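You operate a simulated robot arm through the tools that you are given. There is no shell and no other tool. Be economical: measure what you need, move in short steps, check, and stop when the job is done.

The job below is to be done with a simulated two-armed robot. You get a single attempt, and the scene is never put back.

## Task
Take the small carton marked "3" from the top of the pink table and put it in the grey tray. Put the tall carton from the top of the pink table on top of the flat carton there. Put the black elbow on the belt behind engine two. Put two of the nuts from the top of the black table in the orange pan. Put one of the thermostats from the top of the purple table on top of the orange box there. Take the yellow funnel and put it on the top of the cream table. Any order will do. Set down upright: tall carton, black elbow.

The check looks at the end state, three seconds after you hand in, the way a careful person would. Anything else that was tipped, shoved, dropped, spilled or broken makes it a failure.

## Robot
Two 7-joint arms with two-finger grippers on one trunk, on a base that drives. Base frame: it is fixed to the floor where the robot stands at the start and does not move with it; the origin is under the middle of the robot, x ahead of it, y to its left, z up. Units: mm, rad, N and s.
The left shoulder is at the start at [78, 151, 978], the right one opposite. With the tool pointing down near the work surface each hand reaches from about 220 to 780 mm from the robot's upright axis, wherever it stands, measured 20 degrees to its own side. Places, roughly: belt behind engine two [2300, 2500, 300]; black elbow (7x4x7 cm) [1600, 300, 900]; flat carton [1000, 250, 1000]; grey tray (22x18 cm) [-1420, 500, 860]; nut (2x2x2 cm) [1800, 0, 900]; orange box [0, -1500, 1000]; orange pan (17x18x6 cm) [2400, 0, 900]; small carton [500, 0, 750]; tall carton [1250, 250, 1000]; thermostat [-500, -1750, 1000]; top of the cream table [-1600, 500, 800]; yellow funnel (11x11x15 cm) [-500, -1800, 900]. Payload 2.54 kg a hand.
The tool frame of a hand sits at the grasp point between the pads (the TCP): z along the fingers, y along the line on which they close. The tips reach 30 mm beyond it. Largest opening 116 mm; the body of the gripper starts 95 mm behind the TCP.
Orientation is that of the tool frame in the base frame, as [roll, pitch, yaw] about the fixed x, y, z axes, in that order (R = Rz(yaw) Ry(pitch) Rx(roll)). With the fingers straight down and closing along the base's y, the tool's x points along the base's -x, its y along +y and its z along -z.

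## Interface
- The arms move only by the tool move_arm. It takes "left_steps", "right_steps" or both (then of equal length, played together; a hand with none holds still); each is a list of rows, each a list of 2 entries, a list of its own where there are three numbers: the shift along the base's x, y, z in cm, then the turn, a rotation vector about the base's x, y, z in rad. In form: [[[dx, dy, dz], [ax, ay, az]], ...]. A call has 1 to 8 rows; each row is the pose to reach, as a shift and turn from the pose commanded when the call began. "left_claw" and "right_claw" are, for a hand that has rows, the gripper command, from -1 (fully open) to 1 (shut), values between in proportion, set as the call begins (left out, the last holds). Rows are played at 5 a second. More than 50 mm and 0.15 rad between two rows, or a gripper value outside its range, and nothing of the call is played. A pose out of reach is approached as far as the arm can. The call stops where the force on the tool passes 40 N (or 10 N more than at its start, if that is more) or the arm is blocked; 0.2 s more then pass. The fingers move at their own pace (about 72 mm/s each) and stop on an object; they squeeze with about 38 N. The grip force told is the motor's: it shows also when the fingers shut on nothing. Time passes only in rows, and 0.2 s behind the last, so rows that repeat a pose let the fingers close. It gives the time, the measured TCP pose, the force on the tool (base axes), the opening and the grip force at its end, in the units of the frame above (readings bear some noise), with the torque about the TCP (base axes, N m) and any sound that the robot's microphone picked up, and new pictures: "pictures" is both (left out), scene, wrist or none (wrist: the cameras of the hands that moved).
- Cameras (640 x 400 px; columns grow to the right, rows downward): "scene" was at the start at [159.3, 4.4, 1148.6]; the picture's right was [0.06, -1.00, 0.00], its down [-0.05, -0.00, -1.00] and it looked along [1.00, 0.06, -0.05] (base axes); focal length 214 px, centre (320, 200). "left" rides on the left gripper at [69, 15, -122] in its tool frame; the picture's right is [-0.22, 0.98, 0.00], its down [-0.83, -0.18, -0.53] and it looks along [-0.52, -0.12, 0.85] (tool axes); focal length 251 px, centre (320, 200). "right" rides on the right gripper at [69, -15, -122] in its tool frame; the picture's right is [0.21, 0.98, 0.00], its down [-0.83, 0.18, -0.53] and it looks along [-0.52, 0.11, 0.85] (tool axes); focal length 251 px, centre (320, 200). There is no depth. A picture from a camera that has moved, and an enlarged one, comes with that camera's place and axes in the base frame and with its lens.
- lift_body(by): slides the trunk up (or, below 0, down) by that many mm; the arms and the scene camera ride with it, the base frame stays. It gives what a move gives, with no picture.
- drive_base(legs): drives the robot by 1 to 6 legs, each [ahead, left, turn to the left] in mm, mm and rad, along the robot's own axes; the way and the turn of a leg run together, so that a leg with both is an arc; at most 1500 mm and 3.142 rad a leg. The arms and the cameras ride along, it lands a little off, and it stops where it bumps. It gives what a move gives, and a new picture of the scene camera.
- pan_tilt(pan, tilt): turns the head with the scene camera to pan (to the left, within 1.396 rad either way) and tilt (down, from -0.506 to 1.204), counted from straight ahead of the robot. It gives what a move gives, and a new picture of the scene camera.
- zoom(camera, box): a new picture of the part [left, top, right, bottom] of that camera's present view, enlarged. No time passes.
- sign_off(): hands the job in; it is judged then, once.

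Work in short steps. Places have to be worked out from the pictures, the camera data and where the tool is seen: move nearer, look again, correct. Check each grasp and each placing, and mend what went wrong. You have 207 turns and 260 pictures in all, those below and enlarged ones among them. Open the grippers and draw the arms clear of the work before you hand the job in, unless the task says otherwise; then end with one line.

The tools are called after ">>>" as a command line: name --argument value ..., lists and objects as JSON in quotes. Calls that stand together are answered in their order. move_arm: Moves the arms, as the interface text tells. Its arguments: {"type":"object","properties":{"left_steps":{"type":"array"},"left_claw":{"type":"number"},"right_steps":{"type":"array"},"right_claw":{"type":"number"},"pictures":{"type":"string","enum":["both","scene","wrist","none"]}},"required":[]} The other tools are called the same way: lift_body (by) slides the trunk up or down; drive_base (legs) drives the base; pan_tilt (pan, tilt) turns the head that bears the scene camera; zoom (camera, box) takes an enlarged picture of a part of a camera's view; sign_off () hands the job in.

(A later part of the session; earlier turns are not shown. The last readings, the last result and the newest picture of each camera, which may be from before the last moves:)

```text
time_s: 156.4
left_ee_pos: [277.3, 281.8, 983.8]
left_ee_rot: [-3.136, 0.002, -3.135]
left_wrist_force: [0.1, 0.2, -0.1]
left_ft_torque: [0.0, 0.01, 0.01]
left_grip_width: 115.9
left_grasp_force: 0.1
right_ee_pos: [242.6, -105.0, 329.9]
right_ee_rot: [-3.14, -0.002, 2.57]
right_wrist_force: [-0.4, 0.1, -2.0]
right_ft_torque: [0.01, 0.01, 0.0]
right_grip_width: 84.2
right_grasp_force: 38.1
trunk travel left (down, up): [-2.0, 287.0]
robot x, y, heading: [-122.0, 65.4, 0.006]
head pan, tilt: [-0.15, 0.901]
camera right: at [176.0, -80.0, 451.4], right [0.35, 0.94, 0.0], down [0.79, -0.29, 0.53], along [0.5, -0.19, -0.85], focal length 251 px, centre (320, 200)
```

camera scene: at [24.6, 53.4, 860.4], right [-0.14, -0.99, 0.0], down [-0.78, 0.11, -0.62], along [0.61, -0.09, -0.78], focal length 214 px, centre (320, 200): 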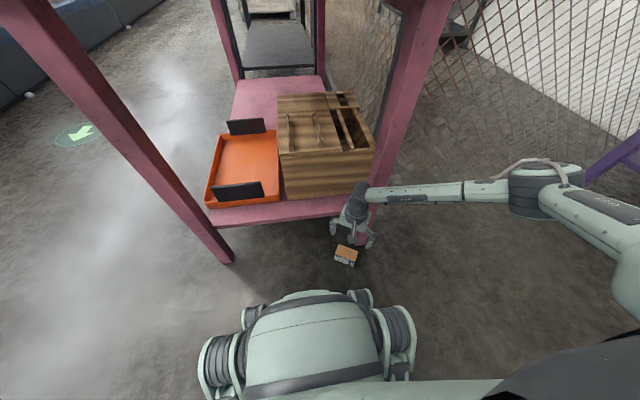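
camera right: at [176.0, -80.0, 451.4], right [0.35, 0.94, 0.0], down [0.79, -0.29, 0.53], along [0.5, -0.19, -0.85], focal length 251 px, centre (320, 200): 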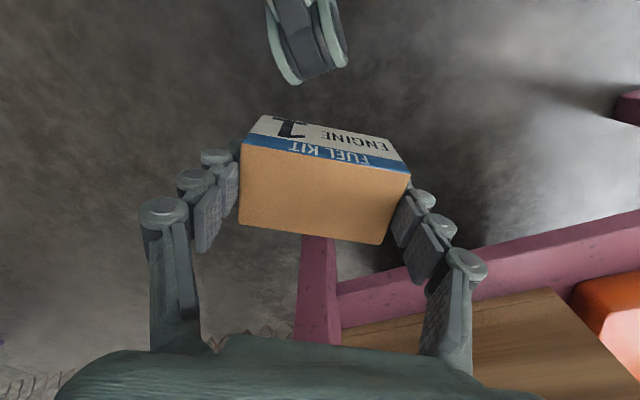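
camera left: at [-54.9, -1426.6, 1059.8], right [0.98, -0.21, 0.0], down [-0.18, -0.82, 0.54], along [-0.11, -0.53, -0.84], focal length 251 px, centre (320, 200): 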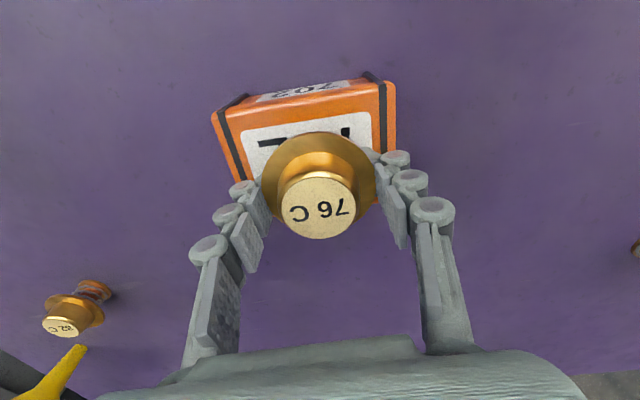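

Continue raising while yawing the carton by -1.0 rad to bring its long axis along x.

>>> move_arm --right_steps '[[[-0.5, 0, 4.5], [0, 0, -0.14]], [[-1, 0, 9], [0, 0, -0.28]], [[-1, 0, 13.5], [0, 0, -0.42]], [[-1, 0, 18], [0, 0, -0.56]], [[-1, 0, 22.5], [0, 0, -0.7]], [[-1, 0, 27], [0, 0, -0.84]], [[-1, 0, 31.5], [0, 0, -0.98]], [[-1, 0, 36], [0, 0, -1.0]]]' --pictures "none"

>>> lift_body --by 213

>>> pan_tilt --pan -0.15 --tilt 0.6

```text
time_s: 158.2
left_ee_pos: [277.3, 282.9, 983.9]
left_ee_rot: [-3.139, 0.001, -3.135]
left_wrist_force: [-0.4, 0.0, 1.0]
left_ft_torque: [0.03, 0.03, 0.0]
left_grip_width: 116.1
left_grasp_force: 0.0
right_ee_pos: [234.0, -104.6, 692.3]
right_ee_rot: [-3.14, 0.001, 1.567]
right_wrist_force: [0.4, -0.7, -2.2]
right_ft_torque: [-0.02, -0.01, -0.02]
right_grip_width: 84.2
right_grasp_force: 37.9
trunk travel left (down, up): [-2.0, 287.0]
robot x, y, heading: [-119.7, 65.6, 0.01]
head pan, tilt: [-0.15, 0.901]
```

```text
time_s: 160.5
left_ee_pos: [277.2, 283.2, 1197.5]
left_ee_rot: [-3.139, 0.0, -3.135]
left_wrist_force: [-0.9, -0.1, -0.5]
left_ft_torque: [-0.01, 0.0, 0.0]
left_grip_width: 116.0
left_grasp_force: 0.0
right_ee_pos: [233.5, -104.7, 903.3]
right_ee_rot: [-3.138, 0.0, 1.571]
right_wrist_force: [0.1, 0.4, -1.1]
right_ft_torque: [-0.01, 0.01, 0.01]
right_grip_width: 84.3
right_grasp_force: 38.0
trunk travel left (down, up): [-215.0, 74.0]
robot x, y, heading: [-115.0, 67.4, 0.003]
head pan, tilt: [-0.15, 0.901]
```

```text
time_s: 161.3
left_ee_pos: [277.2, 282.3, 1196.6]
left_ee_rot: [-3.137, 0.002, -3.134]
left_wrist_force: [-0.8, 0.0, 0.1]
left_ft_torque: [0.01, 0.0, -0.02]
left_grip_width: 116.2
left_grasp_force: 0.0
right_ee_pos: [232.7, -104.4, 904.6]
right_ee_rot: [-3.139, 0.0, 1.57]
right_wrist_force: [-0.5, 1.0, -2.5]
right_ft_torque: [0.01, 0.01, 0.0]
right_grip_width: 84.1
right_grasp_force: 37.8
trunk travel left (down, up): [-215.0, 74.0]
robot x, y, heading: [-117.5, 64.3, 0.007]
head pan, tilt: [-0.15, 0.6]
camera scene: at [37.5, 51.5, 1098.1], right [-0.14, -0.99, 0.0], down [-0.56, 0.08, -0.82], along [0.82, -0.12, -0.57], focal length 214 px, centre (320, 200)
```

scene: 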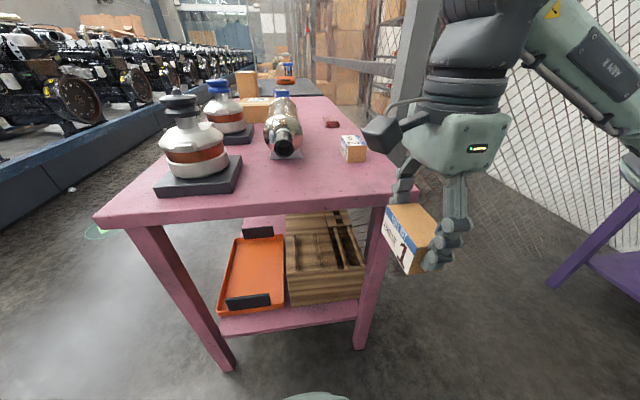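

Now raise to z≈1000 and roll the tool so it points to the left (+y), bringing the "1" label up.

>>> move_arm --right_steps '[[[1, 0, 3], [0.15, 0, 0]], [[2, 0, 6], [0.3, 0, 0]], [[3, 0, 9], [0.45, 0, 0]], [[4, 0, 11], [0.6, 0, 0]], [[5, 0, 12], [0.75, 0, 0]], [[6, 0, 12], [0.9, 0, 0]], [[6, 0, 12], [1.05, 0, 0]], [[6, 0, 12], [1.2, 0, 0]]]' --pictures "scene"

```text
time_s: 163.1
left_ee_pos: [277.4, 283.0, 1197.3]
left_ee_rot: [-3.138, 0.001, -3.134]
left_wrist_force: [0.4, -0.1, 0.3]
left_ft_torque: [-0.03, 0.01, -0.05]
left_grip_width: 116.2
left_grasp_force: 0.2
right_ee_pos: [295.2, -104.0, 1023.7]
right_ee_rot: [3.14, -1.204, 1.575]
right_wrist_force: [-0.2, 1.0, -1.8]
right_ft_torque: [-0.02, -0.01, -0.01]
right_grip_width: 84.1
right_grasp_force: 37.9
trunk travel left (down, up): [-215.0, 74.0]
robot x, y, heading: [-120.3, 62.8, 0.006]
head pan, tilt: [-0.15, 0.6]
camera scene: at [37.5, 51.3, 1098.2], right [-0.14, -0.99, 0.0], down [-0.56, 0.08, -0.82], along [0.82, -0.12, -0.57], focal length 214 px, centre (320, 200)
```

scene: 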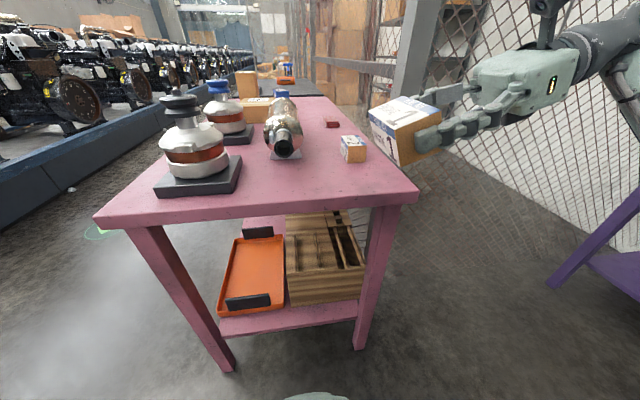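

Finish the roll and carry the carton over its original place (468,-124).

>>> move_arm --right_steps '[[[3, -0.5, 0], [0.12, 0, 0]], [[6, -1, 0], [0.24, 0, 0]], [[9, -1.5, 0], [0.364, 0, 0]], [[12, -2.5, -1], [0.364, 0, 0]], [[15, -3.5, -3], [0.364, 0, 0]], [[17.3, -3.5, -6], [0.364, 0, 0]], [[17.3, -3.5, -9], [0.364, 0, 0]]]' --pictures "both"

>>> zoom --camera "scene" --box '[320, 90, 480, 190]'

```text
time_s: 164.7
left_ee_pos: [277.5, 282.5, 1198.4]
left_ee_rot: [-3.137, 0.002, -3.137]
left_wrist_force: [1.1, -0.2, 0.5]
left_ft_torque: [0.01, 0.04, 0.01]
left_grip_width: 116.1
left_grasp_force: 0.0
right_ee_pos: [466.7, -140.2, 931.7]
right_ee_rot: [-2.944, -1.564, 1.374]
right_wrist_force: [-0.5, 0.0, -1.5]
right_ft_torque: [-0.04, 0.01, 0.0]
right_grip_width: 83.9
right_grasp_force: 37.8
trunk travel left (down, up): [-215.0, 74.0]
robot x, y, heading: [-120.3, 66.1, 0.013]
head pan, tilt: [-0.15, 0.6]
camera scene: at [37.6, 51.4, 1098.2], right [-0.14, -0.99, 0.0], down [-0.56, 0.08, -0.82], along [0.82, -0.12, -0.57], focal length 214 px, centre (320, 200)
camera right: at [451.1, -262.7, 1000.4], right [0.98, 0.0, 0.21], down [0.18, -0.54, -0.82], along [0.11, 0.84, -0.53], focal length 251 px, centre (320, 200)
```

scene: 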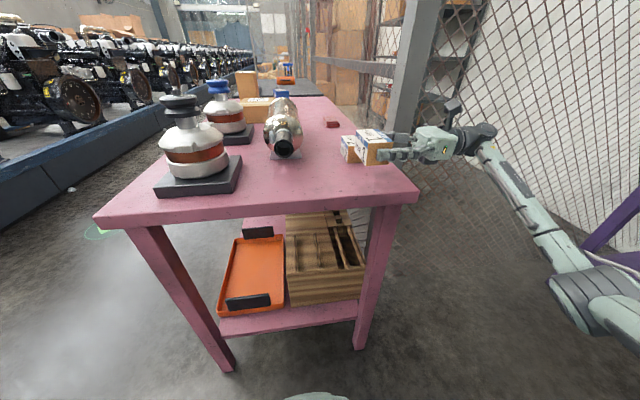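
right: 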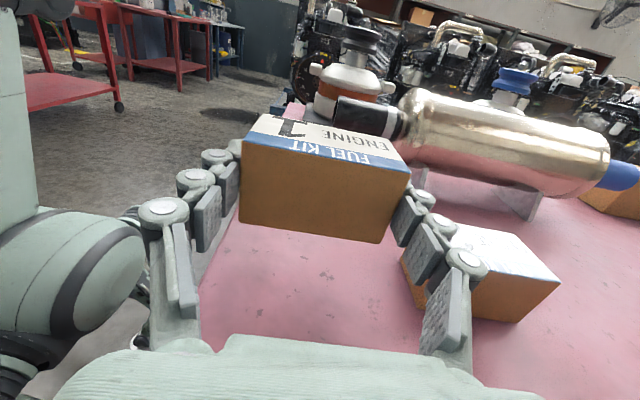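

```text
4.00 times, centred on (400, 140) of scene
camera zoom: at [37.6, 51.4, 1098.2], right [-0.14, -0.99, 0.0], down [-0.56, 0.08, -0.82], along [0.82, -0.12, -0.57], focal length 858 px, centre (0, 440)
```

zoom: 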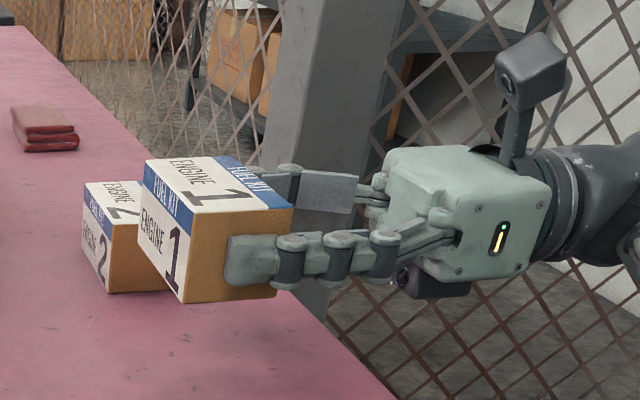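

Orientation is right (label up). Lower toward the table, slow at the end.

>>> move_arm --right_steps '[[[0.1, 0.1, -3], [0, 0, 0]], [[0.1, 0.1, -4.5], [0, 0, 0]], [[0.1, 0.1, -5], [0, 0, 0]], [[0.1, 0.1, -5.3], [0, 0, 0]], [[0.1, 0.1, -5.6], [0, 0, 0]], [[0.1, 0.1, -5.9], [0, 0, 0]], [[0.1, 0.1, -6.1], [0, 0, 0]]]' --pictures "none"

>>> zoom --camera "scene" --box '[320, 90, 480, 190]'

```text
time_s: 166.3
left_ee_pos: [277.4, 284.0, 1197.5]
left_ee_rot: [-3.138, 0.001, -3.136]
left_wrist_force: [-0.5, 0.4, 1.0]
left_ft_torque: [0.01, 0.01, 0.02]
left_grip_width: 116.1
left_grasp_force: 0.0
right_ee_pos: [467.9, -139.8, 875.3]
right_ee_rot: [2.489, -1.569, 2.223]
right_wrist_force: [4.1, 2.0, 10.3]
right_ft_torque: [0.28, 0.4, -0.13]
right_grip_width: 84.5
right_grasp_force: 38.6
trunk travel left (down, up): [-215.0, 74.0]
robot x, y, heading: [-121.8, 64.1, 0.006]
head pan, tilt: [-0.15, 0.6]
```

```text
4.00 times, centred on (400, 140) of scene
camera zoom: at [37.1, 51.9, 1098.5], right [-0.14, -0.99, 0.0], down [-0.56, 0.08, -0.83], along [0.82, -0.12, -0.56], focal length 858 px, centre (0, 440)
```

zoom: 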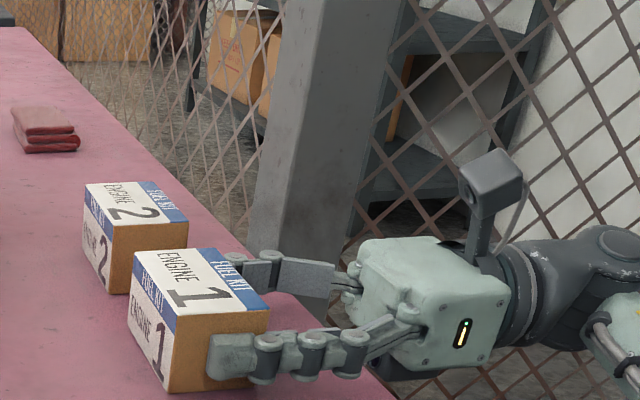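

On the table with contact. Open and check.

>>> move_arm --right_steps '[[[0, 0, 0.1], [0, 0, 0]], [[0, 0, 0.1], [0, 0, 0]], [[0, 0, 0.1], [0, 0, 0]]]' --right_claw -0.95 --pictures "none"

>>> zoom --camera "scene" --box '[320, 90, 480, 190]'

```text
time_s: 167.1
left_ee_pos: [277.3, 283.7, 1197.1]
left_ee_rot: [-3.138, 0.003, -3.134]
left_wrist_force: [-0.3, -0.3, -0.2]
left_ft_torque: [-0.02, 0.01, 0.02]
left_grip_width: 115.9
left_grasp_force: 0.0
right_ee_pos: [467.0, -138.5, 873.6]
right_ee_rot: [-3.036, -1.564, 1.466]
right_wrist_force: [0.4, -0.1, -0.1]
right_ft_torque: [0.03, -0.01, 0.02]
right_grip_width: 113.0
right_grasp_force: 0.0
trunk travel left (down, up): [-215.0, 74.0]
robot x, y, heading: [-120.8, 66.8, 0.007]
head pan, tilt: [-0.15, 0.6]
```

```text
4.00 times, centred on (400, 140) of scene
camera zoom: at [37.4, 51.5, 1098.2], right [-0.14, -0.99, 0.0], down [-0.56, 0.08, -0.83], along [0.82, -0.12, -0.56], focal length 858 px, centre (0, 440)
```

zoom: 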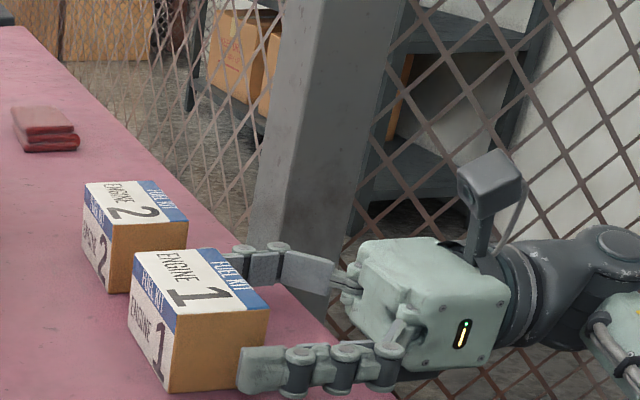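

Carton 1 stands restored. Withdraw outward (−y) 80 mm, then up.

>>> move_arm --right_steps '[[[0, -3, 0], [0, 0, 0]], [[0, -6, 0], [0, 0, 0]], [[0, -8.5, 0], [0, 0, 0]], [[-3, -8.5, 3], [0, 0, 0]], [[-6, -8.5, 6], [0, 0, 0]], [[-9, -8.5, 9], [0, 0, 0]], [[-12, -8.5, 12], [0, 0, 0]], [[-15, -8.5, 15], [0, 0, 0]]]' --pictures "scene"

```text
time_s: 168.9
left_ee_pos: [277.7, 283.0, 1196.6]
left_ee_rot: [-3.139, 0.002, -3.135]
left_wrist_force: [0.6, 0.3, -0.1]
left_ft_torque: [0.01, -0.01, 0.0]
left_grip_width: 115.9
left_grasp_force: 0.1
right_ee_pos: [318.3, -223.7, 1027.8]
right_ee_rot: [-2.983, -1.562, 1.415]
right_wrist_force: [-0.1, -0.3, 0.9]
right_ft_torque: [-0.03, 0.0, -0.01]
right_grip_width: 112.9
right_grasp_force: 0.0
trunk travel left (down, up): [-215.0, 74.0]
robot x, y, heading: [-116.6, 62.6, 0.005]
head pan, tilt: [-0.15, 0.6]
camera scene: at [37.2, 51.6, 1098.3], right [-0.14, -0.99, 0.0], down [-0.56, 0.08, -0.83], along [0.82, -0.12, -0.56], focal length 214 px, centre (320, 200)
```

scene: 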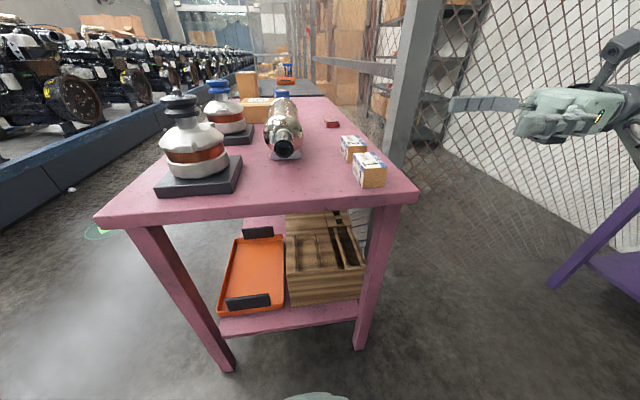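

Both cartons are restored. Roll the right tool back to pointing down.

>>> move_arm --right_steps '[[[0, 0.5, 1], [-0.15, 0, 0]], [[0, 1, 2], [-0.3, 0, 0]], [[0, 2, 4], [-0.45, 0, 0]], [[0, 3, 6], [-0.6, 0, 0]], [[0, 4, 8], [-0.75, 0, 0]], [[0, 5, 10], [-0.9, 0, 0]], [[0, 6, 12], [-1.05, 0, 0]], [[0, 6, 14], [-1.2, 0, 0]]]' --right_claw -1 --pictures "none"

>>> move_arm --right_steps '[[[0, 0, 0.5], [-0.13, 0, 0]], [[0, 0, 1], [-0.26, 0, 0]], [[0, 0, 1.5], [-0.37, 0, 0]]]' --pictures "none"

>>> move_arm --right_steps '[[[0, 0, 0], [0, 0, 0.15]], [[0, 0, 0], [0, 0, 0.3]], [[0, 0, 0], [0, 0, 0.45]], [[0, 0, 0], [0, 0, 0.6]], [[0, 0, 0], [0, 0, 0.75]], [[0, 0, 0], [0, 0, 0.9]], [[0, 0, 0], [0, 0, 1.05]], [[0, 0, 0], [0, 0, 1.2]]]' --pictures "none"

>>> move_arm --right_steps '[[[0, 0, 0], [0, 0, 0.13]], [[0, 0, 0], [0, 0, 0.26]], [[0, 0, 0], [0, 0, 0.371]]]' --pictures "none"

```text
time_s: 170.7
left_ee_pos: [277.0, 284.8, 1197.5]
left_ee_rot: [-3.139, 0.002, -3.134]
left_wrist_force: [0.0, 0.2, -1.1]
left_ft_torque: [-0.01, -0.03, 0.03]
left_grip_width: 116.1
left_grasp_force: 0.0
right_ee_pos: [317.2, -160.9, 1165.9]
right_ee_rot: [-3.142, -0.365, 1.569]
right_wrist_force: [0.5, 0.4, -0.3]
right_ft_torque: [-0.01, 0.0, 0.0]
right_grip_width: 115.9
right_grasp_force: 0.1
trunk travel left (down, up): [-215.0, 74.0]
robot x, y, heading: [-116.4, 61.9, 0.005]
head pan, tilt: [-0.15, 0.6]
```

```text
time_s: 171.5
left_ee_pos: [277.5, 283.4, 1197.1]
left_ee_rot: [-3.137, 0.003, -3.136]
left_wrist_force: [-0.2, -0.6, -0.2]
left_ft_torque: [-0.02, -0.01, 0.0]
left_grip_width: 116.0
left_grasp_force: 0.0
right_ee_pos: [317.6, -162.9, 1179.0]
right_ee_rot: [-3.141, 0.006, 1.571]
right_wrist_force: [-0.5, -0.4, -1.1]
right_ft_torque: [0.01, 0.0, -0.02]
right_grip_width: 115.7
right_grasp_force: 0.0
trunk travel left (down, up): [-215.0, 74.0]
robot x, y, heading: [-117.6, 65.5, 0.008]
head pan, tilt: [-0.15, 0.6]
```

```text
time_s: 173.3
left_ee_pos: [277.8, 283.4, 1197.5]
left_ee_rot: [-3.139, 0.0, -3.134]
left_wrist_force: [0.3, -1.7, 0.6]
left_ft_torque: [0.01, 0.02, -0.02]
left_grip_width: 115.7
left_grasp_force: 0.0
right_ee_pos: [318.6, -163.7, 1179.9]
right_ee_rot: [-3.141, 0.006, 2.771]
right_wrist_force: [0.5, 0.1, 0.2]
right_ft_torque: [-0.01, -0.02, -0.05]
right_grip_width: 116.2
right_grasp_force: 0.1
trunk travel left (down, up): [-215.0, 74.0]
robot x, y, heading: [-122.7, 67.4, 0.004]
head pan, tilt: [-0.15, 0.6]
```

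```text
time_s: 174.1
left_ee_pos: [277.2, 282.8, 1196.8]
left_ee_rot: [-3.139, 0.002, -3.136]
left_wrist_force: [-0.8, -0.6, -0.6]
left_ft_torque: [-0.02, -0.01, 0.0]
left_grip_width: 115.9
left_grasp_force: 0.1
right_ee_pos: [317.8, -162.3, 1180.2]
right_ee_rot: [3.141, 0.005, -3.14]
right_wrist_force: [-0.7, -0.4, -0.7]
right_ft_torque: [0.01, 0.0, 0.0]
right_grip_width: 116.1
right_grasp_force: 0.0
trunk travel left (down, up): [-215.0, 74.0]
robot x, y, heading: [-118.1, 63.6, 0.007]
head pan, tilt: [-0.15, 0.6]
```

Now the tall carton. Drive around to the left side of the pink table and face it (heading −π/2) at about (1000,870).

>>> drive_base --legs '[[-250, 0, 0], [0, 810, 0], [1370, 0, 0], [0, 0, -1.571]]'

```text
time_s: 194.2
left_ee_pos: [1225.1, 546.3, 1197.9]
left_ee_rot: [-3.137, 0.001, 1.632]
left_wrist_force: [1.0, -0.1, -0.2]
left_ft_torque: [0.04, 0.02, 0.02]
left_grip_width: 115.9
left_grasp_force: 0.1
right_ee_pos: [780.6, 482.2, 1180.0]
right_ee_rot: [3.141, 0.005, 1.624]
right_wrist_force: [-1.0, -0.3, -0.3]
right_ft_torque: [0.0, -0.02, -0.01]
right_grip_width: 116.0
right_grasp_force: 0.1
trunk travel left (down, up): [-215.0, 74.0]
robot x, y, heading: [989.2, 931.4, -1.51]
head pan, tilt: [-0.15, 0.6]
camera scene: at [982.8, 773.7, 1098.2], right [-1.0, 0.09, 0.0], down [0.05, 0.56, -0.83], along [-0.07, -0.82, -0.56], focal length 214 px, centre (320, 200)
```

scene: 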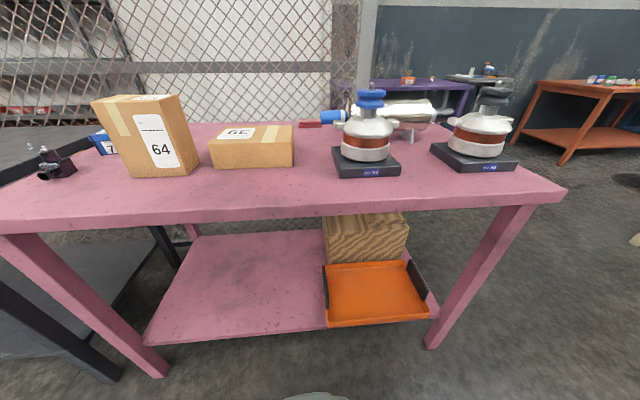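

I take a left wrist view and a zoom of the cartons.

>>> move_arm --left_steps '[[[2, -4, 0], [0, 0, 0]], [[3, -8, 0], [0, 0, 0]]]' --pictures "wrist"

>>> zoom --camera "scene" --box '[0, 70, 320, 270]'

```text
time_s: 194.8
left_ee_pos: [1255.3, 466.3, 1196.4]
left_ee_rot: [-3.137, 0.001, 1.631]
left_wrist_force: [0.3, -0.2, 0.2]
left_ft_torque: [0.02, 0.03, 0.02]
left_grip_width: 115.8
left_grasp_force: 0.1
right_ee_pos: [781.5, 481.7, 1179.5]
right_ee_rot: [-3.14, 0.004, 1.624]
right_wrist_force: [0.1, 0.3, -0.5]
right_ft_torque: [0.01, 0.01, 0.01]
right_grip_width: 115.8
right_grasp_force: 0.2
trunk travel left (down, up): [-215.0, 74.0]
robot x, y, heading: [988.6, 927.8, -1.511]
head pan, tilt: [-0.15, 0.6]
camera left: at [1266.7, 537.3, 1318.0], right [0.99, -0.16, 0.0], down [-0.13, -0.83, 0.54], along [-0.09, -0.53, -0.84], focal length 251 px, centre (320, 200)
```

left: 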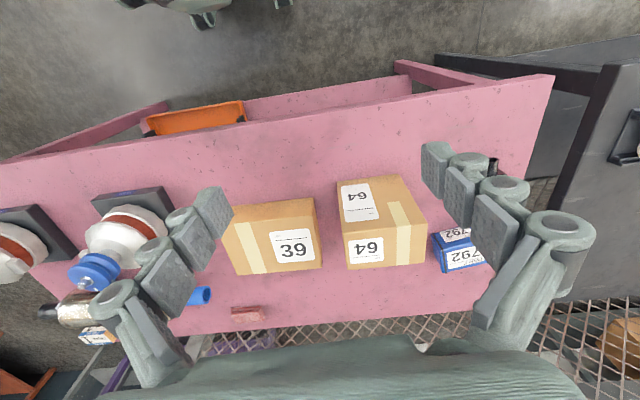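

```text
2.00 times, centred on (160, 170) of scene
camera zoom: at [982.7, 773.1, 1098.1], right [-1.0, 0.09, 0.0], down [0.05, 0.56, -0.82], along [-0.07, -0.82, -0.57], focal length 429 px, centre (640, 260)
```

zoom: 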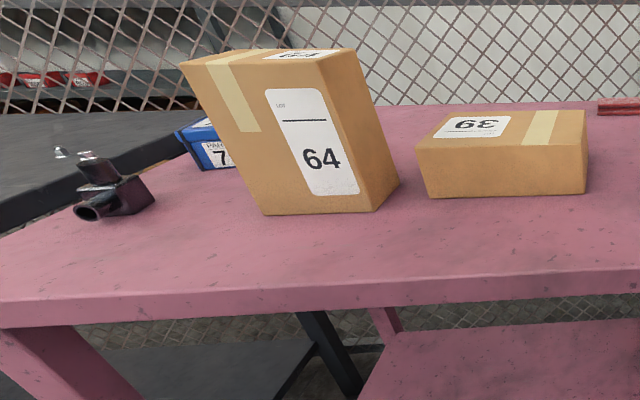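

Tall carton: ~120×68×185, x 1261–1382, y 210–278, top z≈1027. Flat: roughly x 1000–1205, y 95–270. Drive 105 mm closer and 90 mm left.

>>> drive_base --legs '[[105, 90, -0.06]]'

>>> pan_tilt --pan 0.3 --tilt 0.8

```text
time_s: 196.4
left_ee_pos: [1318.3, 349.6, 1195.3]
left_ee_rot: [-3.139, 0.002, 1.57]
left_wrist_force: [-0.2, 0.2, -0.2]
left_ft_torque: [0.03, 0.01, -0.01]
left_grip_width: 116.3
left_grasp_force: 0.0
right_ee_pos: [845.6, 393.7, 1179.1]
right_ee_rot: [3.141, 0.006, 1.561]
right_wrist_force: [-0.3, 1.0, 0.7]
right_ft_torque: [0.0, 0.03, -0.01]
right_grip_width: 115.8
right_grasp_force: 0.0
trunk travel left (down, up): [-215.0, 74.0]
robot x, y, heading: [1080.7, 830.4, -1.574]
head pan, tilt: [-0.15, 0.6]
camera scene: at [1064.5, 672.2, 1098.2], right [-0.99, 0.15, 0.0], down [0.09, 0.56, -0.82], along [-0.13, -0.82, -0.57], focal length 214 px, centre (320, 200)
```

scene: 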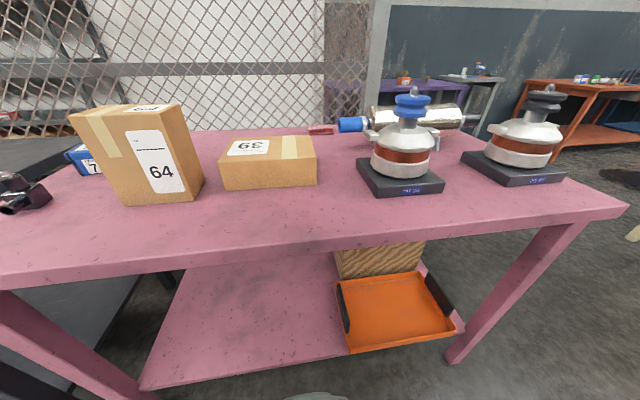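

```text
time_s: 197.3
left_ee_pos: [1317.4, 350.2, 1195.8]
left_ee_rot: [-3.139, 0.001, 1.572]
left_wrist_force: [-0.4, -0.1, 0.4]
left_ft_torque: [0.0, 0.01, 0.01]
left_grip_width: 116.1
left_grasp_force: 0.1
right_ee_pos: [845.9, 393.9, 1180.5]
right_ee_rot: [3.141, 0.005, 1.562]
right_wrist_force: [-0.3, -0.4, -1.0]
right_ft_torque: [0.01, 0.0, -0.01]
right_grip_width: 115.9
right_grasp_force: 0.1
trunk travel left (down, up): [-215.0, 74.0]
robot x, y, heading: [1076.5, 830.8, -1.571]
head pan, tilt: [0.3, 0.799]
camera scene: at [1101.3, 682.8, 1081.4], right [-0.96, -0.29, 0.0], down [-0.21, 0.69, -0.7], along [0.2, -0.67, -0.72], focal length 214 px, centre (320, 200)
```

scene: 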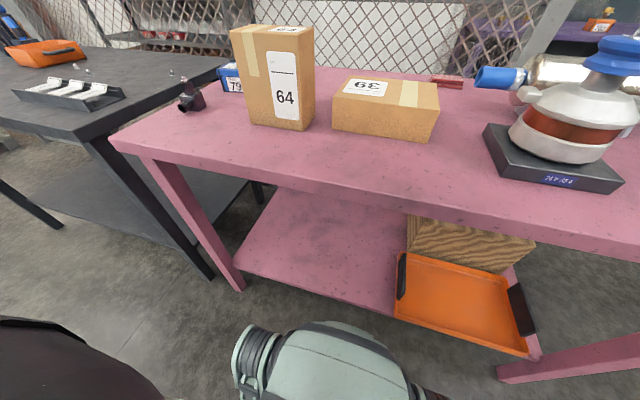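

Turn the left hand by +1.57 about z (closing along y) while moving over the tall carton.

>>> move_arm --left_steps '[[[0, -1, 0], [0, 0, 0.15]], [[0, -2, 0], [0, 0, 0.3]], [[0, -3, 0], [0, 0, 0.45]], [[0, -4, 0], [0, 0, 0.6]], [[0, -5, 0], [0, 0, 0.75]], [[0, -6, 0], [0, 0, 0.9]], [[0, -7, 0], [0, 0, 1.05]], [[0, -8, 0], [0, 0, 1.2]]]' --left_claw -1 --pictures "none"

>>> move_arm --left_steps '[[[0, -1, -1], [0, 0, 0.13]], [[0, -2, -2], [0, 0, 0.26]], [[0, -2.6, -3], [0, 0, 0.371]], [[0, -2.6, -3], [0, 0, 0.371]]]' --pictures "both"

```text
time_s: 199.1
left_ee_pos: [1318.1, 269.0, 1195.3]
left_ee_rot: [-3.134, 0.005, 2.774]
left_wrist_force: [0.3, 0.2, -0.3]
left_ft_torque: [0.01, 0.01, 0.01]
left_grip_width: 116.0
left_grasp_force: 0.0
right_ee_pos: [846.0, 393.8, 1179.7]
right_ee_rot: [3.141, 0.005, 1.562]
right_wrist_force: [-0.1, -0.8, -0.4]
right_ft_torque: [0.02, 0.03, 0.01]
right_grip_width: 116.1
right_grasp_force: 0.1
trunk travel left (down, up): [-215.0, 74.0]
robot x, y, heading: [1076.3, 828.1, -1.575]
head pan, tilt: [0.3, 0.799]
```

```text
time_s: 200.1
left_ee_pos: [1318.2, 243.2, 1166.5]
left_ee_rot: [-3.138, 0.003, 3.141]
left_wrist_force: [0.1, 0.1, -0.2]
left_ft_torque: [-0.03, -0.02, -0.01]
left_grip_width: 116.0
left_grasp_force: 0.0
right_ee_pos: [845.8, 394.9, 1180.3]
right_ee_rot: [-3.141, 0.006, 1.563]
right_wrist_force: [-0.9, 0.0, 0.4]
right_ft_torque: [0.04, -0.02, -0.03]
right_grip_width: 115.9
right_grasp_force: 0.1
trunk travel left (down, up): [-215.0, 74.0]
robot x, y, heading: [1078.3, 828.4, -1.575]
head pan, tilt: [0.3, 0.799]
camera scene: at [1101.3, 682.9, 1081.4], right [-0.96, -0.29, 0.0], down [-0.21, 0.69, -0.7], along [0.2, -0.67, -0.72], focal length 214 px, centre (320, 200)
camera left: at [1248.1, 260.4, 1288.2], right [0.21, 0.98, 0.0], down [0.82, -0.18, 0.54], along [0.52, -0.12, -0.84], focal length 251 px, centre (320, 200)
```

scene: 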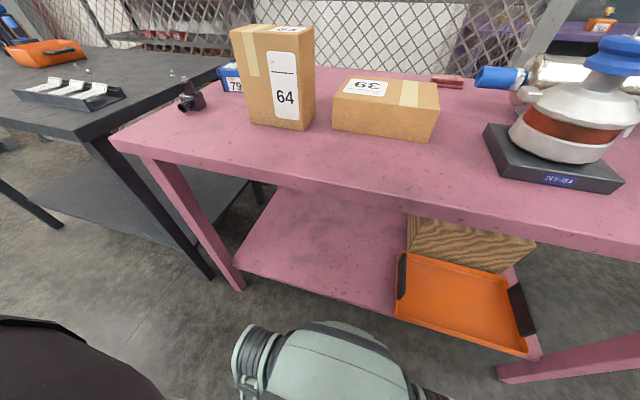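
left: 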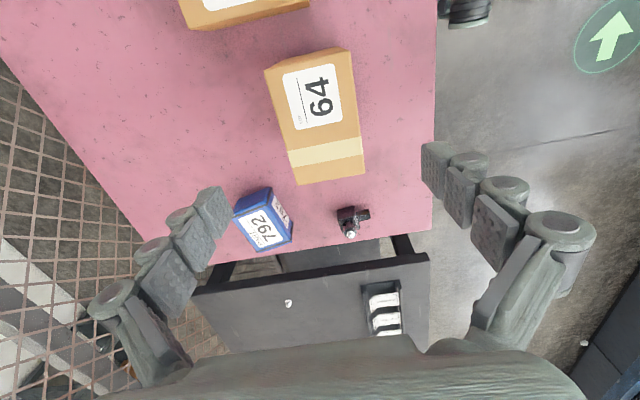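

The tall carton's top centre is (1324,242), aligned. Descend to z≈978 around its depth.

>>> move_arm --left_steps '[[[0.5, -0.1, -4], [0, 0, 0]], [[0.5, -0.1, -8], [0, 0, 0]], [[0.5, -0.1, -12], [0, 0, 0]], [[0.5, -0.1, -15], [0, 0, 0]], [[0.5, -0.1, -18.5], [0, 0, 0]], [[0.5, -0.1, -18.5], [0, 0, 0]]]' --pictures "both"

```text
time_s: 201.5
left_ee_pos: [1324.8, 241.6, 982.0]
left_ee_rot: [-3.136, 0.002, -3.141]
left_wrist_force: [-0.2, 0.0, -0.6]
left_ft_torque: [0.01, -0.03, 0.04]
left_grip_width: 116.0
left_grasp_force: 0.1
right_ee_pos: [844.7, 393.8, 1179.9]
right_ee_rot: [-3.141, 0.006, 1.562]
right_wrist_force: [-0.9, -0.5, -0.6]
right_ft_torque: [-0.02, 0.02, 0.03]
right_grip_width: 115.8
right_grasp_force: 0.1
trunk travel left (down, up): [-215.0, 74.0]
robot x, y, heading: [1080.3, 829.3, -1.574]
head pan, tilt: [0.3, 0.799]
camera scene: at [1101.3, 682.9, 1081.4], right [-0.96, -0.29, 0.0], down [-0.21, 0.69, -0.7], along [0.2, -0.67, -0.72], focal length 214 px, centre (320, 200)
camera left: at [1254.6, 259.7, 1104.1], right [0.21, 0.98, 0.0], down [0.82, -0.18, 0.54], along [0.52, -0.12, -0.84], focal length 251 px, centre (320, 200)
```

scene: 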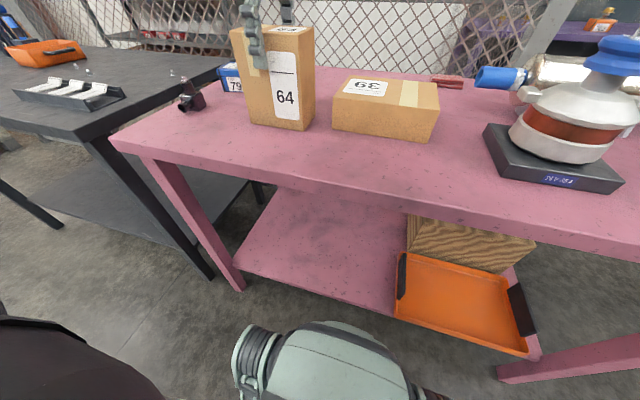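
left: 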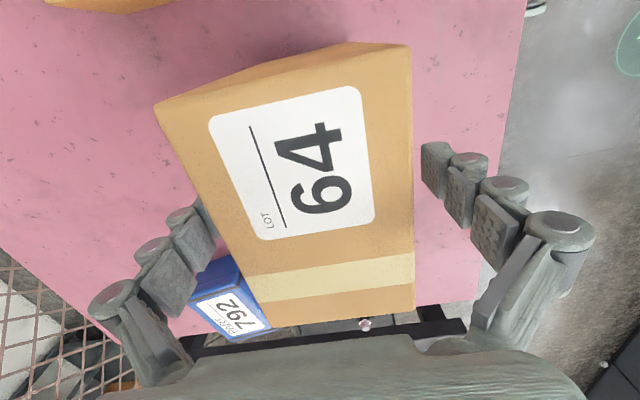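

The fingers straddle the carton. Close.

>>> move_arm --left_steps '[[[0, 0, 0], [0, 0, 0]], [[0, 0, 0], [0, 0, 0]], [[0, 0, 0], [0, 0, 0]]]' --left_claw 1 --pictures "none"

>>> zoom --camera "scene" --box '[200, 0, 460, 162]'

```text
time_s: 202.3
left_ee_pos: [1324.5, 242.6, 983.0]
left_ee_rot: [-3.137, 0.002, -3.141]
left_wrist_force: [1.4, -6.1, 4.4]
left_ft_torque: [-0.64, 0.03, 0.02]
left_grip_width: 84.3
left_grasp_force: 38.3
right_ee_pos: [845.2, 395.6, 1180.5]
right_ee_rot: [3.141, 0.005, 1.56]
right_wrist_force: [-0.9, 0.1, 0.0]
right_ft_torque: [0.02, -0.01, -0.02]
right_grip_width: 116.2
right_grasp_force: 0.1
trunk travel left (down, up): [-215.0, 74.0]
robot x, y, heading: [1073.6, 831.4, -1.573]
head pan, tilt: [0.3, 0.799]
```

```text
2.46 times, centred on (330, 81) of scene
camera zoom: at [1101.4, 682.6, 1081.4], right [-0.96, -0.29, 0.0], down [-0.21, 0.69, -0.7], along [0.2, -0.67, -0.72], focal length 528 px, centre (295, 493)
```

zoom: 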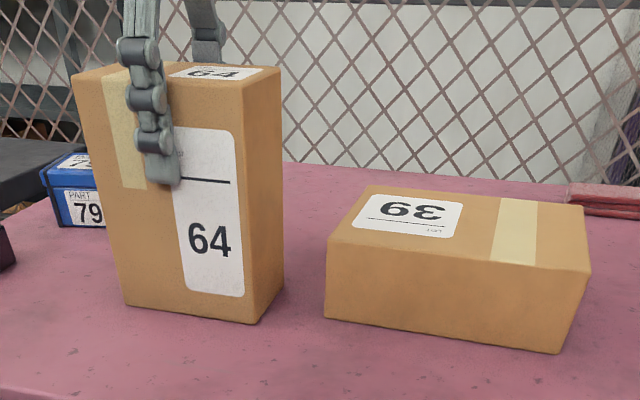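

Gripped at 84 mm. I lift using the trunk (+72 mm), which also helps the reach.

>>> lift_body --by 72

>>> move_arm --left_steps '[[[0, 0, 3], [0, 0, 0]], [[-3, -0.5, 3.5], [0, 0, 0]], [[-7, -2, 3.5], [0, 0, 0]], [[-11, -3.5, 3.5], [0, 0, 0]], [[-15, -5, 3.5], [0, 0, 0]], [[-19, -6.5, 3.5], [0, 0, 0]], [[-22, -8.2, 3.5], [0, 0, 0]], [[-22, -8.2, 3.5], [0, 0, 0]]]' --pictures "both"

```text
time_s: 203.4
left_ee_pos: [1324.1, 242.0, 1052.9]
left_ee_rot: [-3.14, 0.001, 3.141]
left_wrist_force: [-0.1, 1.3, -10.9]
left_ft_torque: [0.01, -0.01, -0.01]
left_grip_width: 84.4
left_grasp_force: 37.9
right_ee_pos: [845.2, 392.5, 1251.6]
right_ee_rot: [-3.139, 0.003, 1.563]
right_wrist_force: [-0.7, 0.4, 0.3]
right_ft_torque: [0.02, 0.0, 0.01]
right_grip_width: 115.8
right_grasp_force: 0.1
trunk travel left (down, up): [-287.0, 2.0]
robot x, y, heading: [1077.1, 828.3, -1.573]
head pan, tilt: [0.3, 0.799]
```

```text
time_s: 205.2
left_ee_pos: [1105.4, 158.6, 1089.6]
left_ee_rot: [-3.139, 0.001, 3.14]
left_wrist_force: [0.1, -0.3, -11.5]
left_ft_torque: [0.03, 0.02, -0.04]
left_grip_width: 84.3
left_grasp_force: 37.9
right_ee_pos: [845.5, 392.7, 1251.0]
right_ee_rot: [-3.139, 0.007, 1.562]
right_wrist_force: [-0.2, 0.5, 0.2]
right_ft_torque: [-0.01, 0.03, 0.03]
right_grip_width: 115.8
right_grasp_force: 0.0
trunk travel left (down, up): [-287.0, 2.0]
robot x, y, heading: [1074.6, 828.7, -1.577]
head pan, tilt: [0.3, 0.799]
camera scene: at [1102.2, 681.9, 1153.2], right [-0.96, -0.29, 0.0], down [-0.21, 0.69, -0.7], along [0.2, -0.67, -0.72], focal length 214 px, centre (320, 200)
camera left: at [1036.2, 175.7, 1211.2], right [0.21, 0.98, 0.0], down [0.82, -0.18, 0.54], along [0.52, -0.12, -0.84], focal length 251 px, centre (320, 200)
```

scene: 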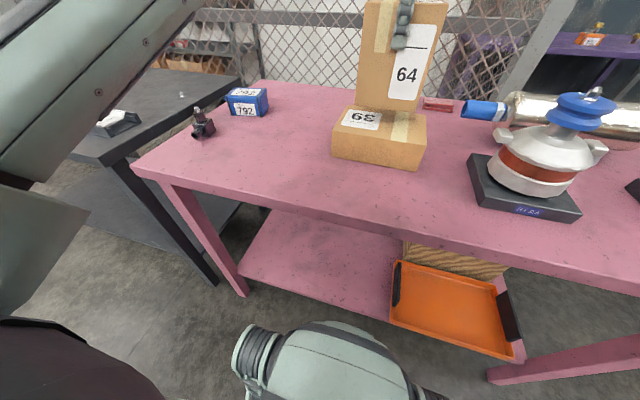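
left: 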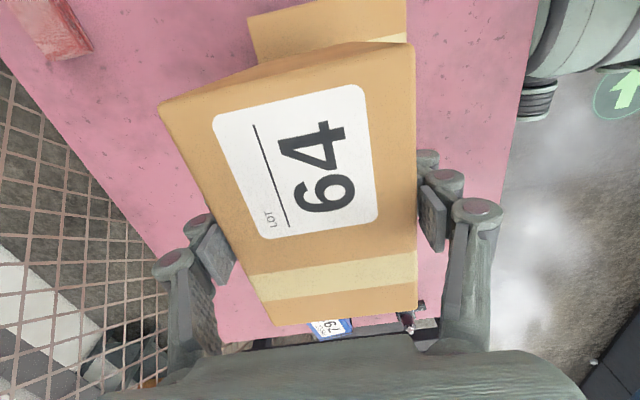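

Comparing views, the flat carton's centre is nearer (1103,182). Shift +23 mm in y, then lower slowly to contact.

>>> move_arm --left_steps '[[[0, 2.3, 0], [0, 0, 0]], [[0, 2.3, -1.5], [0, 0, 0]], [[0, 2.3, -2.3], [0, 0, 0]], [[0, 2.3, -2.7], [0, 0, 0]], [[0, 2.3, -3.1], [0, 0, 0]], [[0, 2.3, -3.4], [0, 0, 0]], [[0, 2.3, -3.7], [0, 0, 0]]]' --pictures "scene"

>>> zoom --camera "scene" --box '[280, 0, 520, 150]'

```text
time_s: 206.8
left_ee_pos: [1104.8, 183.3, 1052.4]
left_ee_rot: [-3.141, 0.003, -3.141]
left_wrist_force: [-0.2, 0.0, -7.5]
left_ft_torque: [-0.03, 0.1, -0.03]
left_grip_width: 84.5
left_grasp_force: 38.5
right_ee_pos: [844.3, 393.7, 1249.9]
right_ee_rot: [3.141, 0.007, 1.563]
right_wrist_force: [-0.1, -1.1, 0.0]
right_ft_torque: [-0.03, -0.02, 0.03]
right_grip_width: 116.0
right_grasp_force: 0.0
trunk travel left (down, up): [-287.0, 2.0]
robot x, y, heading: [1077.8, 826.2, -1.576]
head pan, tilt: [0.3, 0.799]
camera scene: at [1101.5, 682.1, 1153.2], right [-0.96, -0.29, 0.0], down [-0.21, 0.69, -0.7], along [0.2, -0.67, -0.72], focal length 214 px, centre (320, 200)
```

scene: 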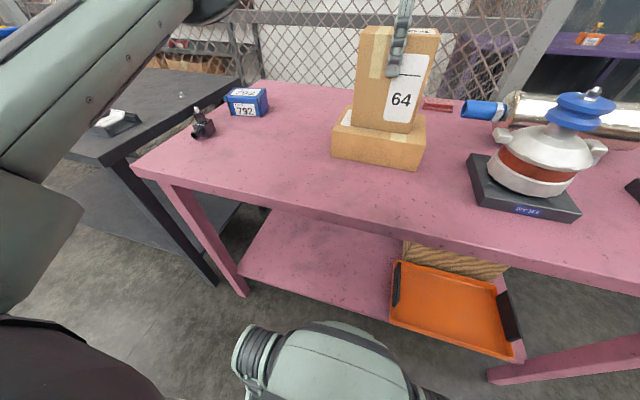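

```text
2.67 times, centred on (400, 75) of scene
camera zoom: at [1101.5, 682.1, 1153.2], right [-0.96, -0.29, 0.0], down [-0.21, 0.69, -0.7], along [0.2, -0.67, -0.72], focal length 572 px, centre (107, 533)
```

zoom: 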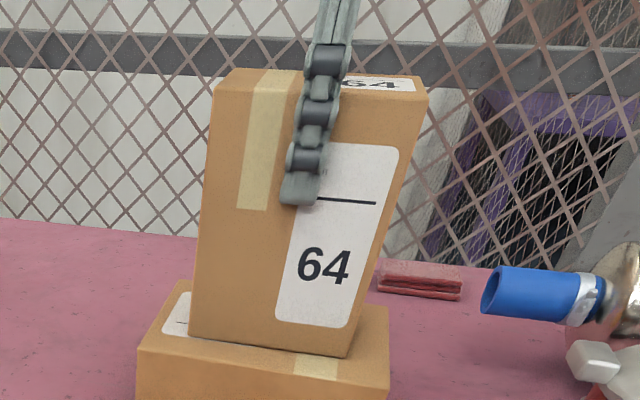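

Nearly touching, well centred. Lower 2 mm steps to full contact.

>>> move_arm --left_steps '[[[0, 0, -0.15], [0, 0, 0]], [[0, 0, -0.3], [0, 0, 0]]]' --pictures "none"

```text
time_s: 207.4
left_ee_pos: [1104.5, 184.3, 1053.5]
left_ee_rot: [-3.134, 0.002, -3.141]
left_wrist_force: [1.5, -5.0, 12.0]
left_ft_torque: [0.43, -0.59, -0.12]
left_grip_width: 84.7
left_grasp_force: 38.0
right_ee_pos: [845.5, 395.5, 1252.8]
right_ee_rot: [-3.141, 0.007, 1.562]
right_wrist_force: [-0.6, -0.3, 0.5]
right_ft_torque: [0.03, 0.02, -0.03]
right_grip_width: 115.9
right_grasp_force: 0.1
trunk travel left (down, up): [-287.0, 2.0]
robot x, y, heading: [1076.4, 829.9, -1.573]
head pan, tilt: [0.3, 0.799]
```

Contact (12 N). Open the left gripper and check.

>>> move_arm --left_steps '[[[0, 0, 0.15], [0, 0, 0]], [[0, 0, 0.15], [0, 0, 0]], [[0, 0, 0.15], [0, 0, 0]]]' --left_claw -1 --pictures "none"

>>> zoom --camera "scene" --box '[280, 20, 520, 170]'

```text
time_s: 208.2
left_ee_pos: [1103.3, 185.3, 1051.0]
left_ee_rot: [-3.138, 0.001, -3.141]
left_wrist_force: [-0.2, 0.2, 0.5]
left_ft_torque: [0.03, 0.05, 0.01]
left_grip_width: 115.8
left_grasp_force: 0.0
right_ee_pos: [844.9, 394.5, 1252.1]
right_ee_rot: [-3.141, 0.005, 1.562]
right_wrist_force: [0.4, -0.2, 0.4]
right_ft_torque: [0.02, 0.02, 0.0]
right_grip_width: 115.8
right_grasp_force: 0.0
trunk travel left (down, up): [-287.0, 2.0]
robot x, y, heading: [1078.2, 831.1, -1.571]
head pan, tilt: [0.3, 0.799]
```

```text
2.67 times, centred on (400, 95) of scene
camera zoom: at [1101.4, 682.9, 1153.3], right [-0.96, -0.29, 0.0], down [-0.21, 0.69, -0.7], along [0.2, -0.67, -0.72], focal length 572 px, centre (107, 480)
```

zoom: 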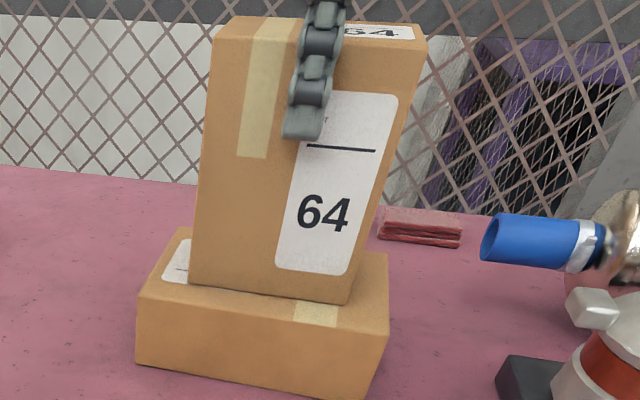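

It stands upright. Raise in small steps (watching reach) until the fingers clear the top.

>>> move_arm --left_steps '[[[0, 0, 3], [0, 0, 0]], [[0, 0, 6], [0, 0, 0]], [[0, 0, 8], [0, 0, 0]]]' --pictures "both"

```text
time_s: 209.0
left_ee_pos: [1102.9, 185.2, 1131.2]
left_ee_rot: [-3.139, 0.003, 3.141]
left_wrist_force: [-0.6, 0.1, 0.0]
left_ft_torque: [-0.05, -0.04, 0.02]
left_grip_width: 116.3
left_grasp_force: 0.1
right_ee_pos: [845.2, 395.4, 1251.4]
right_ee_rot: [-3.141, 0.007, 1.561]
right_wrist_force: [-0.3, -0.1, -0.3]
right_ft_torque: [-0.02, -0.04, 0.03]
right_grip_width: 116.0
right_grasp_force: 0.0
trunk travel left (down, up): [-287.0, 2.0]
robot x, y, heading: [1078.3, 827.5, -1.573]
head pan, tilt: [0.3, 0.799]
camera scene: at [1101.2, 683.2, 1153.4], right [-0.96, -0.29, 0.0], down [-0.21, 0.69, -0.7], along [0.2, -0.67, -0.72], focal length 214 px, centre (320, 200)
camera left: at [1033.9, 201.9, 1253.4], right [0.22, 0.98, 0.0], down [0.82, -0.18, 0.54], along [0.52, -0.12, -0.84], focal length 251 px, centre (320, 200)
```

scene: 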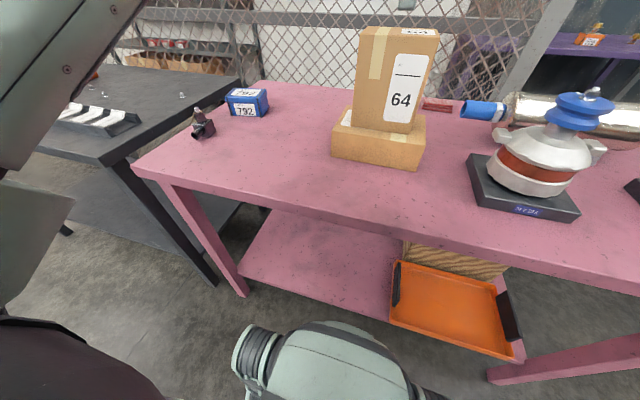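
left: 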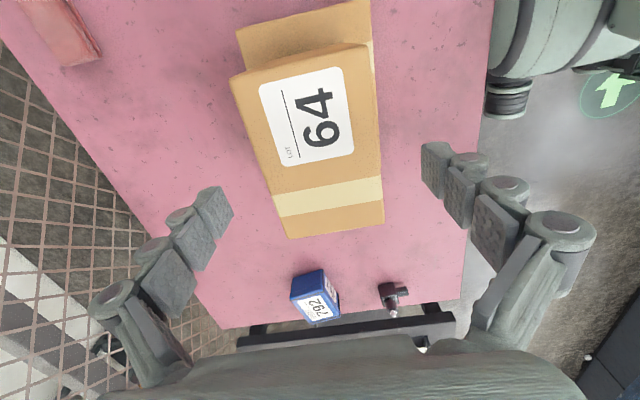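

Raise another 30 mm, then slide away along +x (parallel to the finger faces) and back.

>>> move_arm --left_steps '[[[0, 0, 1.5], [0, 0, 0]], [[0, 0, 3], [0, 0, 0]], [[3, 0, 3], [0, 0, 0]], [[7, 0, 3], [0, 0, 0]], [[11, 0, 3], [0, 0, 0]], [[15, 1, 3], [0, 0, 0]]]' --pictures "scene"

```text
time_s: 210.4
left_ee_pos: [1255.3, 193.4, 1160.0]
left_ee_rot: [-3.139, 0.0, 3.141]
left_wrist_force: [0.3, -0.3, -0.1]
left_ft_torque: [-0.02, 0.04, 0.02]
left_grip_width: 116.0
left_grasp_force: 0.1
right_ee_pos: [846.7, 395.0, 1252.0]
right_ee_rot: [3.141, 0.005, 1.563]
right_wrist_force: [0.6, 0.1, 0.8]
right_ft_torque: [-0.02, 0.01, 0.01]
right_grip_width: 116.0
right_grasp_force: 0.1
trunk travel left (down, up): [-287.0, 2.0]
robot x, y, heading: [1075.8, 829.7, -1.576]
head pan, tilt: [0.3, 0.799]
camera scene: at [1102.3, 683.1, 1153.4], right [-0.96, -0.29, 0.0], down [-0.21, 0.69, -0.7], along [0.2, -0.67, -0.72], focal length 214 px, centre (320, 200)
```

scene: 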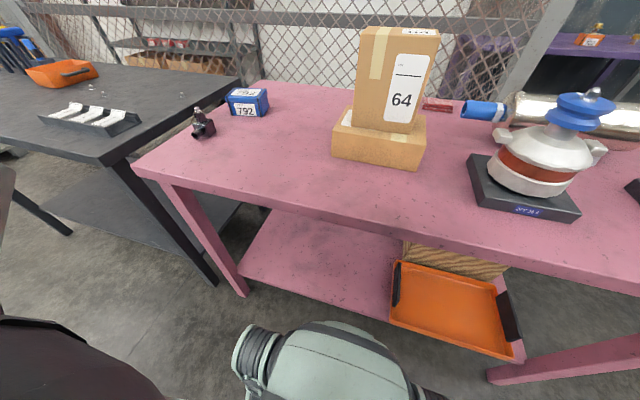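

Tall carton is on the flat carton, upright. Pull the left hand back a little and strafe left ~450 mm to face the elbow and the black table.

>>> move_arm --left_steps '[[[0, 4, 0], [0, 0, 0]], [[0, 8, 0], [0, 0, 0]], [[0, 12, 0], [0, 0, 0]], [[0, 16, 0], [0, 0, 0]]]' --pictures "none"

>>> drive_base --legs '[[0, 430, 0]]'

>>> zoom --camera "left" --box '[0, 0, 640, 400]'

```text
time_s: 211.4
left_ee_pos: [1255.4, 355.6, 1160.0]
left_ee_rot: [-3.138, 0.003, 3.14]
left_wrist_force: [0.0, 0.1, 0.1]
left_ft_torque: [-0.02, 0.03, -0.01]
left_grip_width: 115.8
left_grasp_force: 0.1
right_ee_pos: [844.0, 394.0, 1251.7]
right_ee_rot: [3.141, 0.008, 1.561]
right_wrist_force: [0.3, -0.4, 0.8]
right_ft_torque: [-0.02, -0.01, -0.05]
right_grip_width: 116.0
right_grasp_force: 0.1
trunk travel left (down, up): [-287.0, 2.0]
robot x, y, heading: [1078.1, 831.3, -1.57]
head pan, tilt: [0.3, 0.799]
```

```text
time_s: 216.1
left_ee_pos: [1694.4, 353.2, 1158.9]
left_ee_rot: [-3.139, 0.001, 3.141]
left_wrist_force: [-0.1, -0.2, 0.3]
left_ft_torque: [-0.02, 0.03, -0.04]
left_grip_width: 115.9
left_grasp_force: 0.1
right_ee_pos: [1283.0, 393.4, 1250.9]
right_ee_rot: [3.141, 0.005, 1.561]
right_wrist_force: [0.3, -0.3, 0.3]
right_ft_torque: [0.01, 0.04, -0.03]
right_grip_width: 116.0
right_grasp_force: 0.1
trunk travel left (down, up): [-287.0, 2.0]
robot x, y, heading: [1513.6, 828.2, -1.571]
head pan, tilt: [0.3, 0.799]
camera scene: at [1539.2, 682.1, 1153.3], right [-0.96, -0.29, 0.0], down [-0.21, 0.69, -0.7], along [0.21, -0.67, -0.72], focal length 214 px, centre (320, 200)
```

scene: 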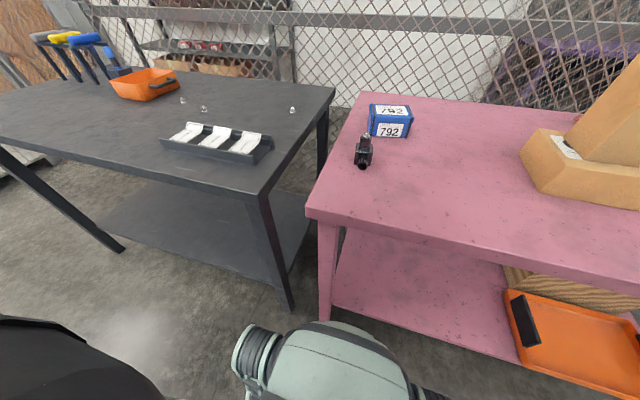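

```text
1.00 times, centred on (320, 200) of left (not enlarged: the box is as wide or as high as the picture)
camera zoom: at [1624.4, 369.8, 1281.6], right [0.21, 0.98, 0.0], down [0.82, -0.18, 0.54], along [0.52, -0.12, -0.84], focal length 251 px, centre (320, 200)
```

zoom: 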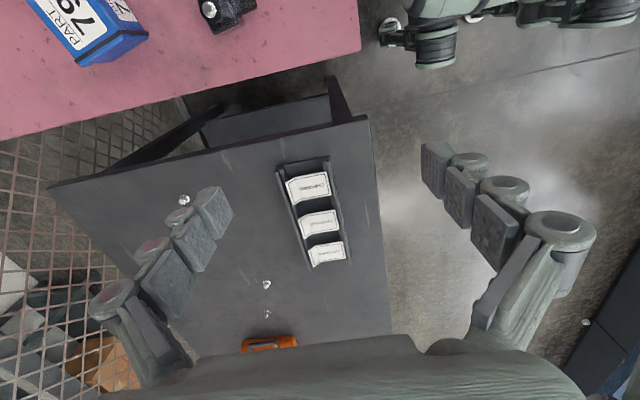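

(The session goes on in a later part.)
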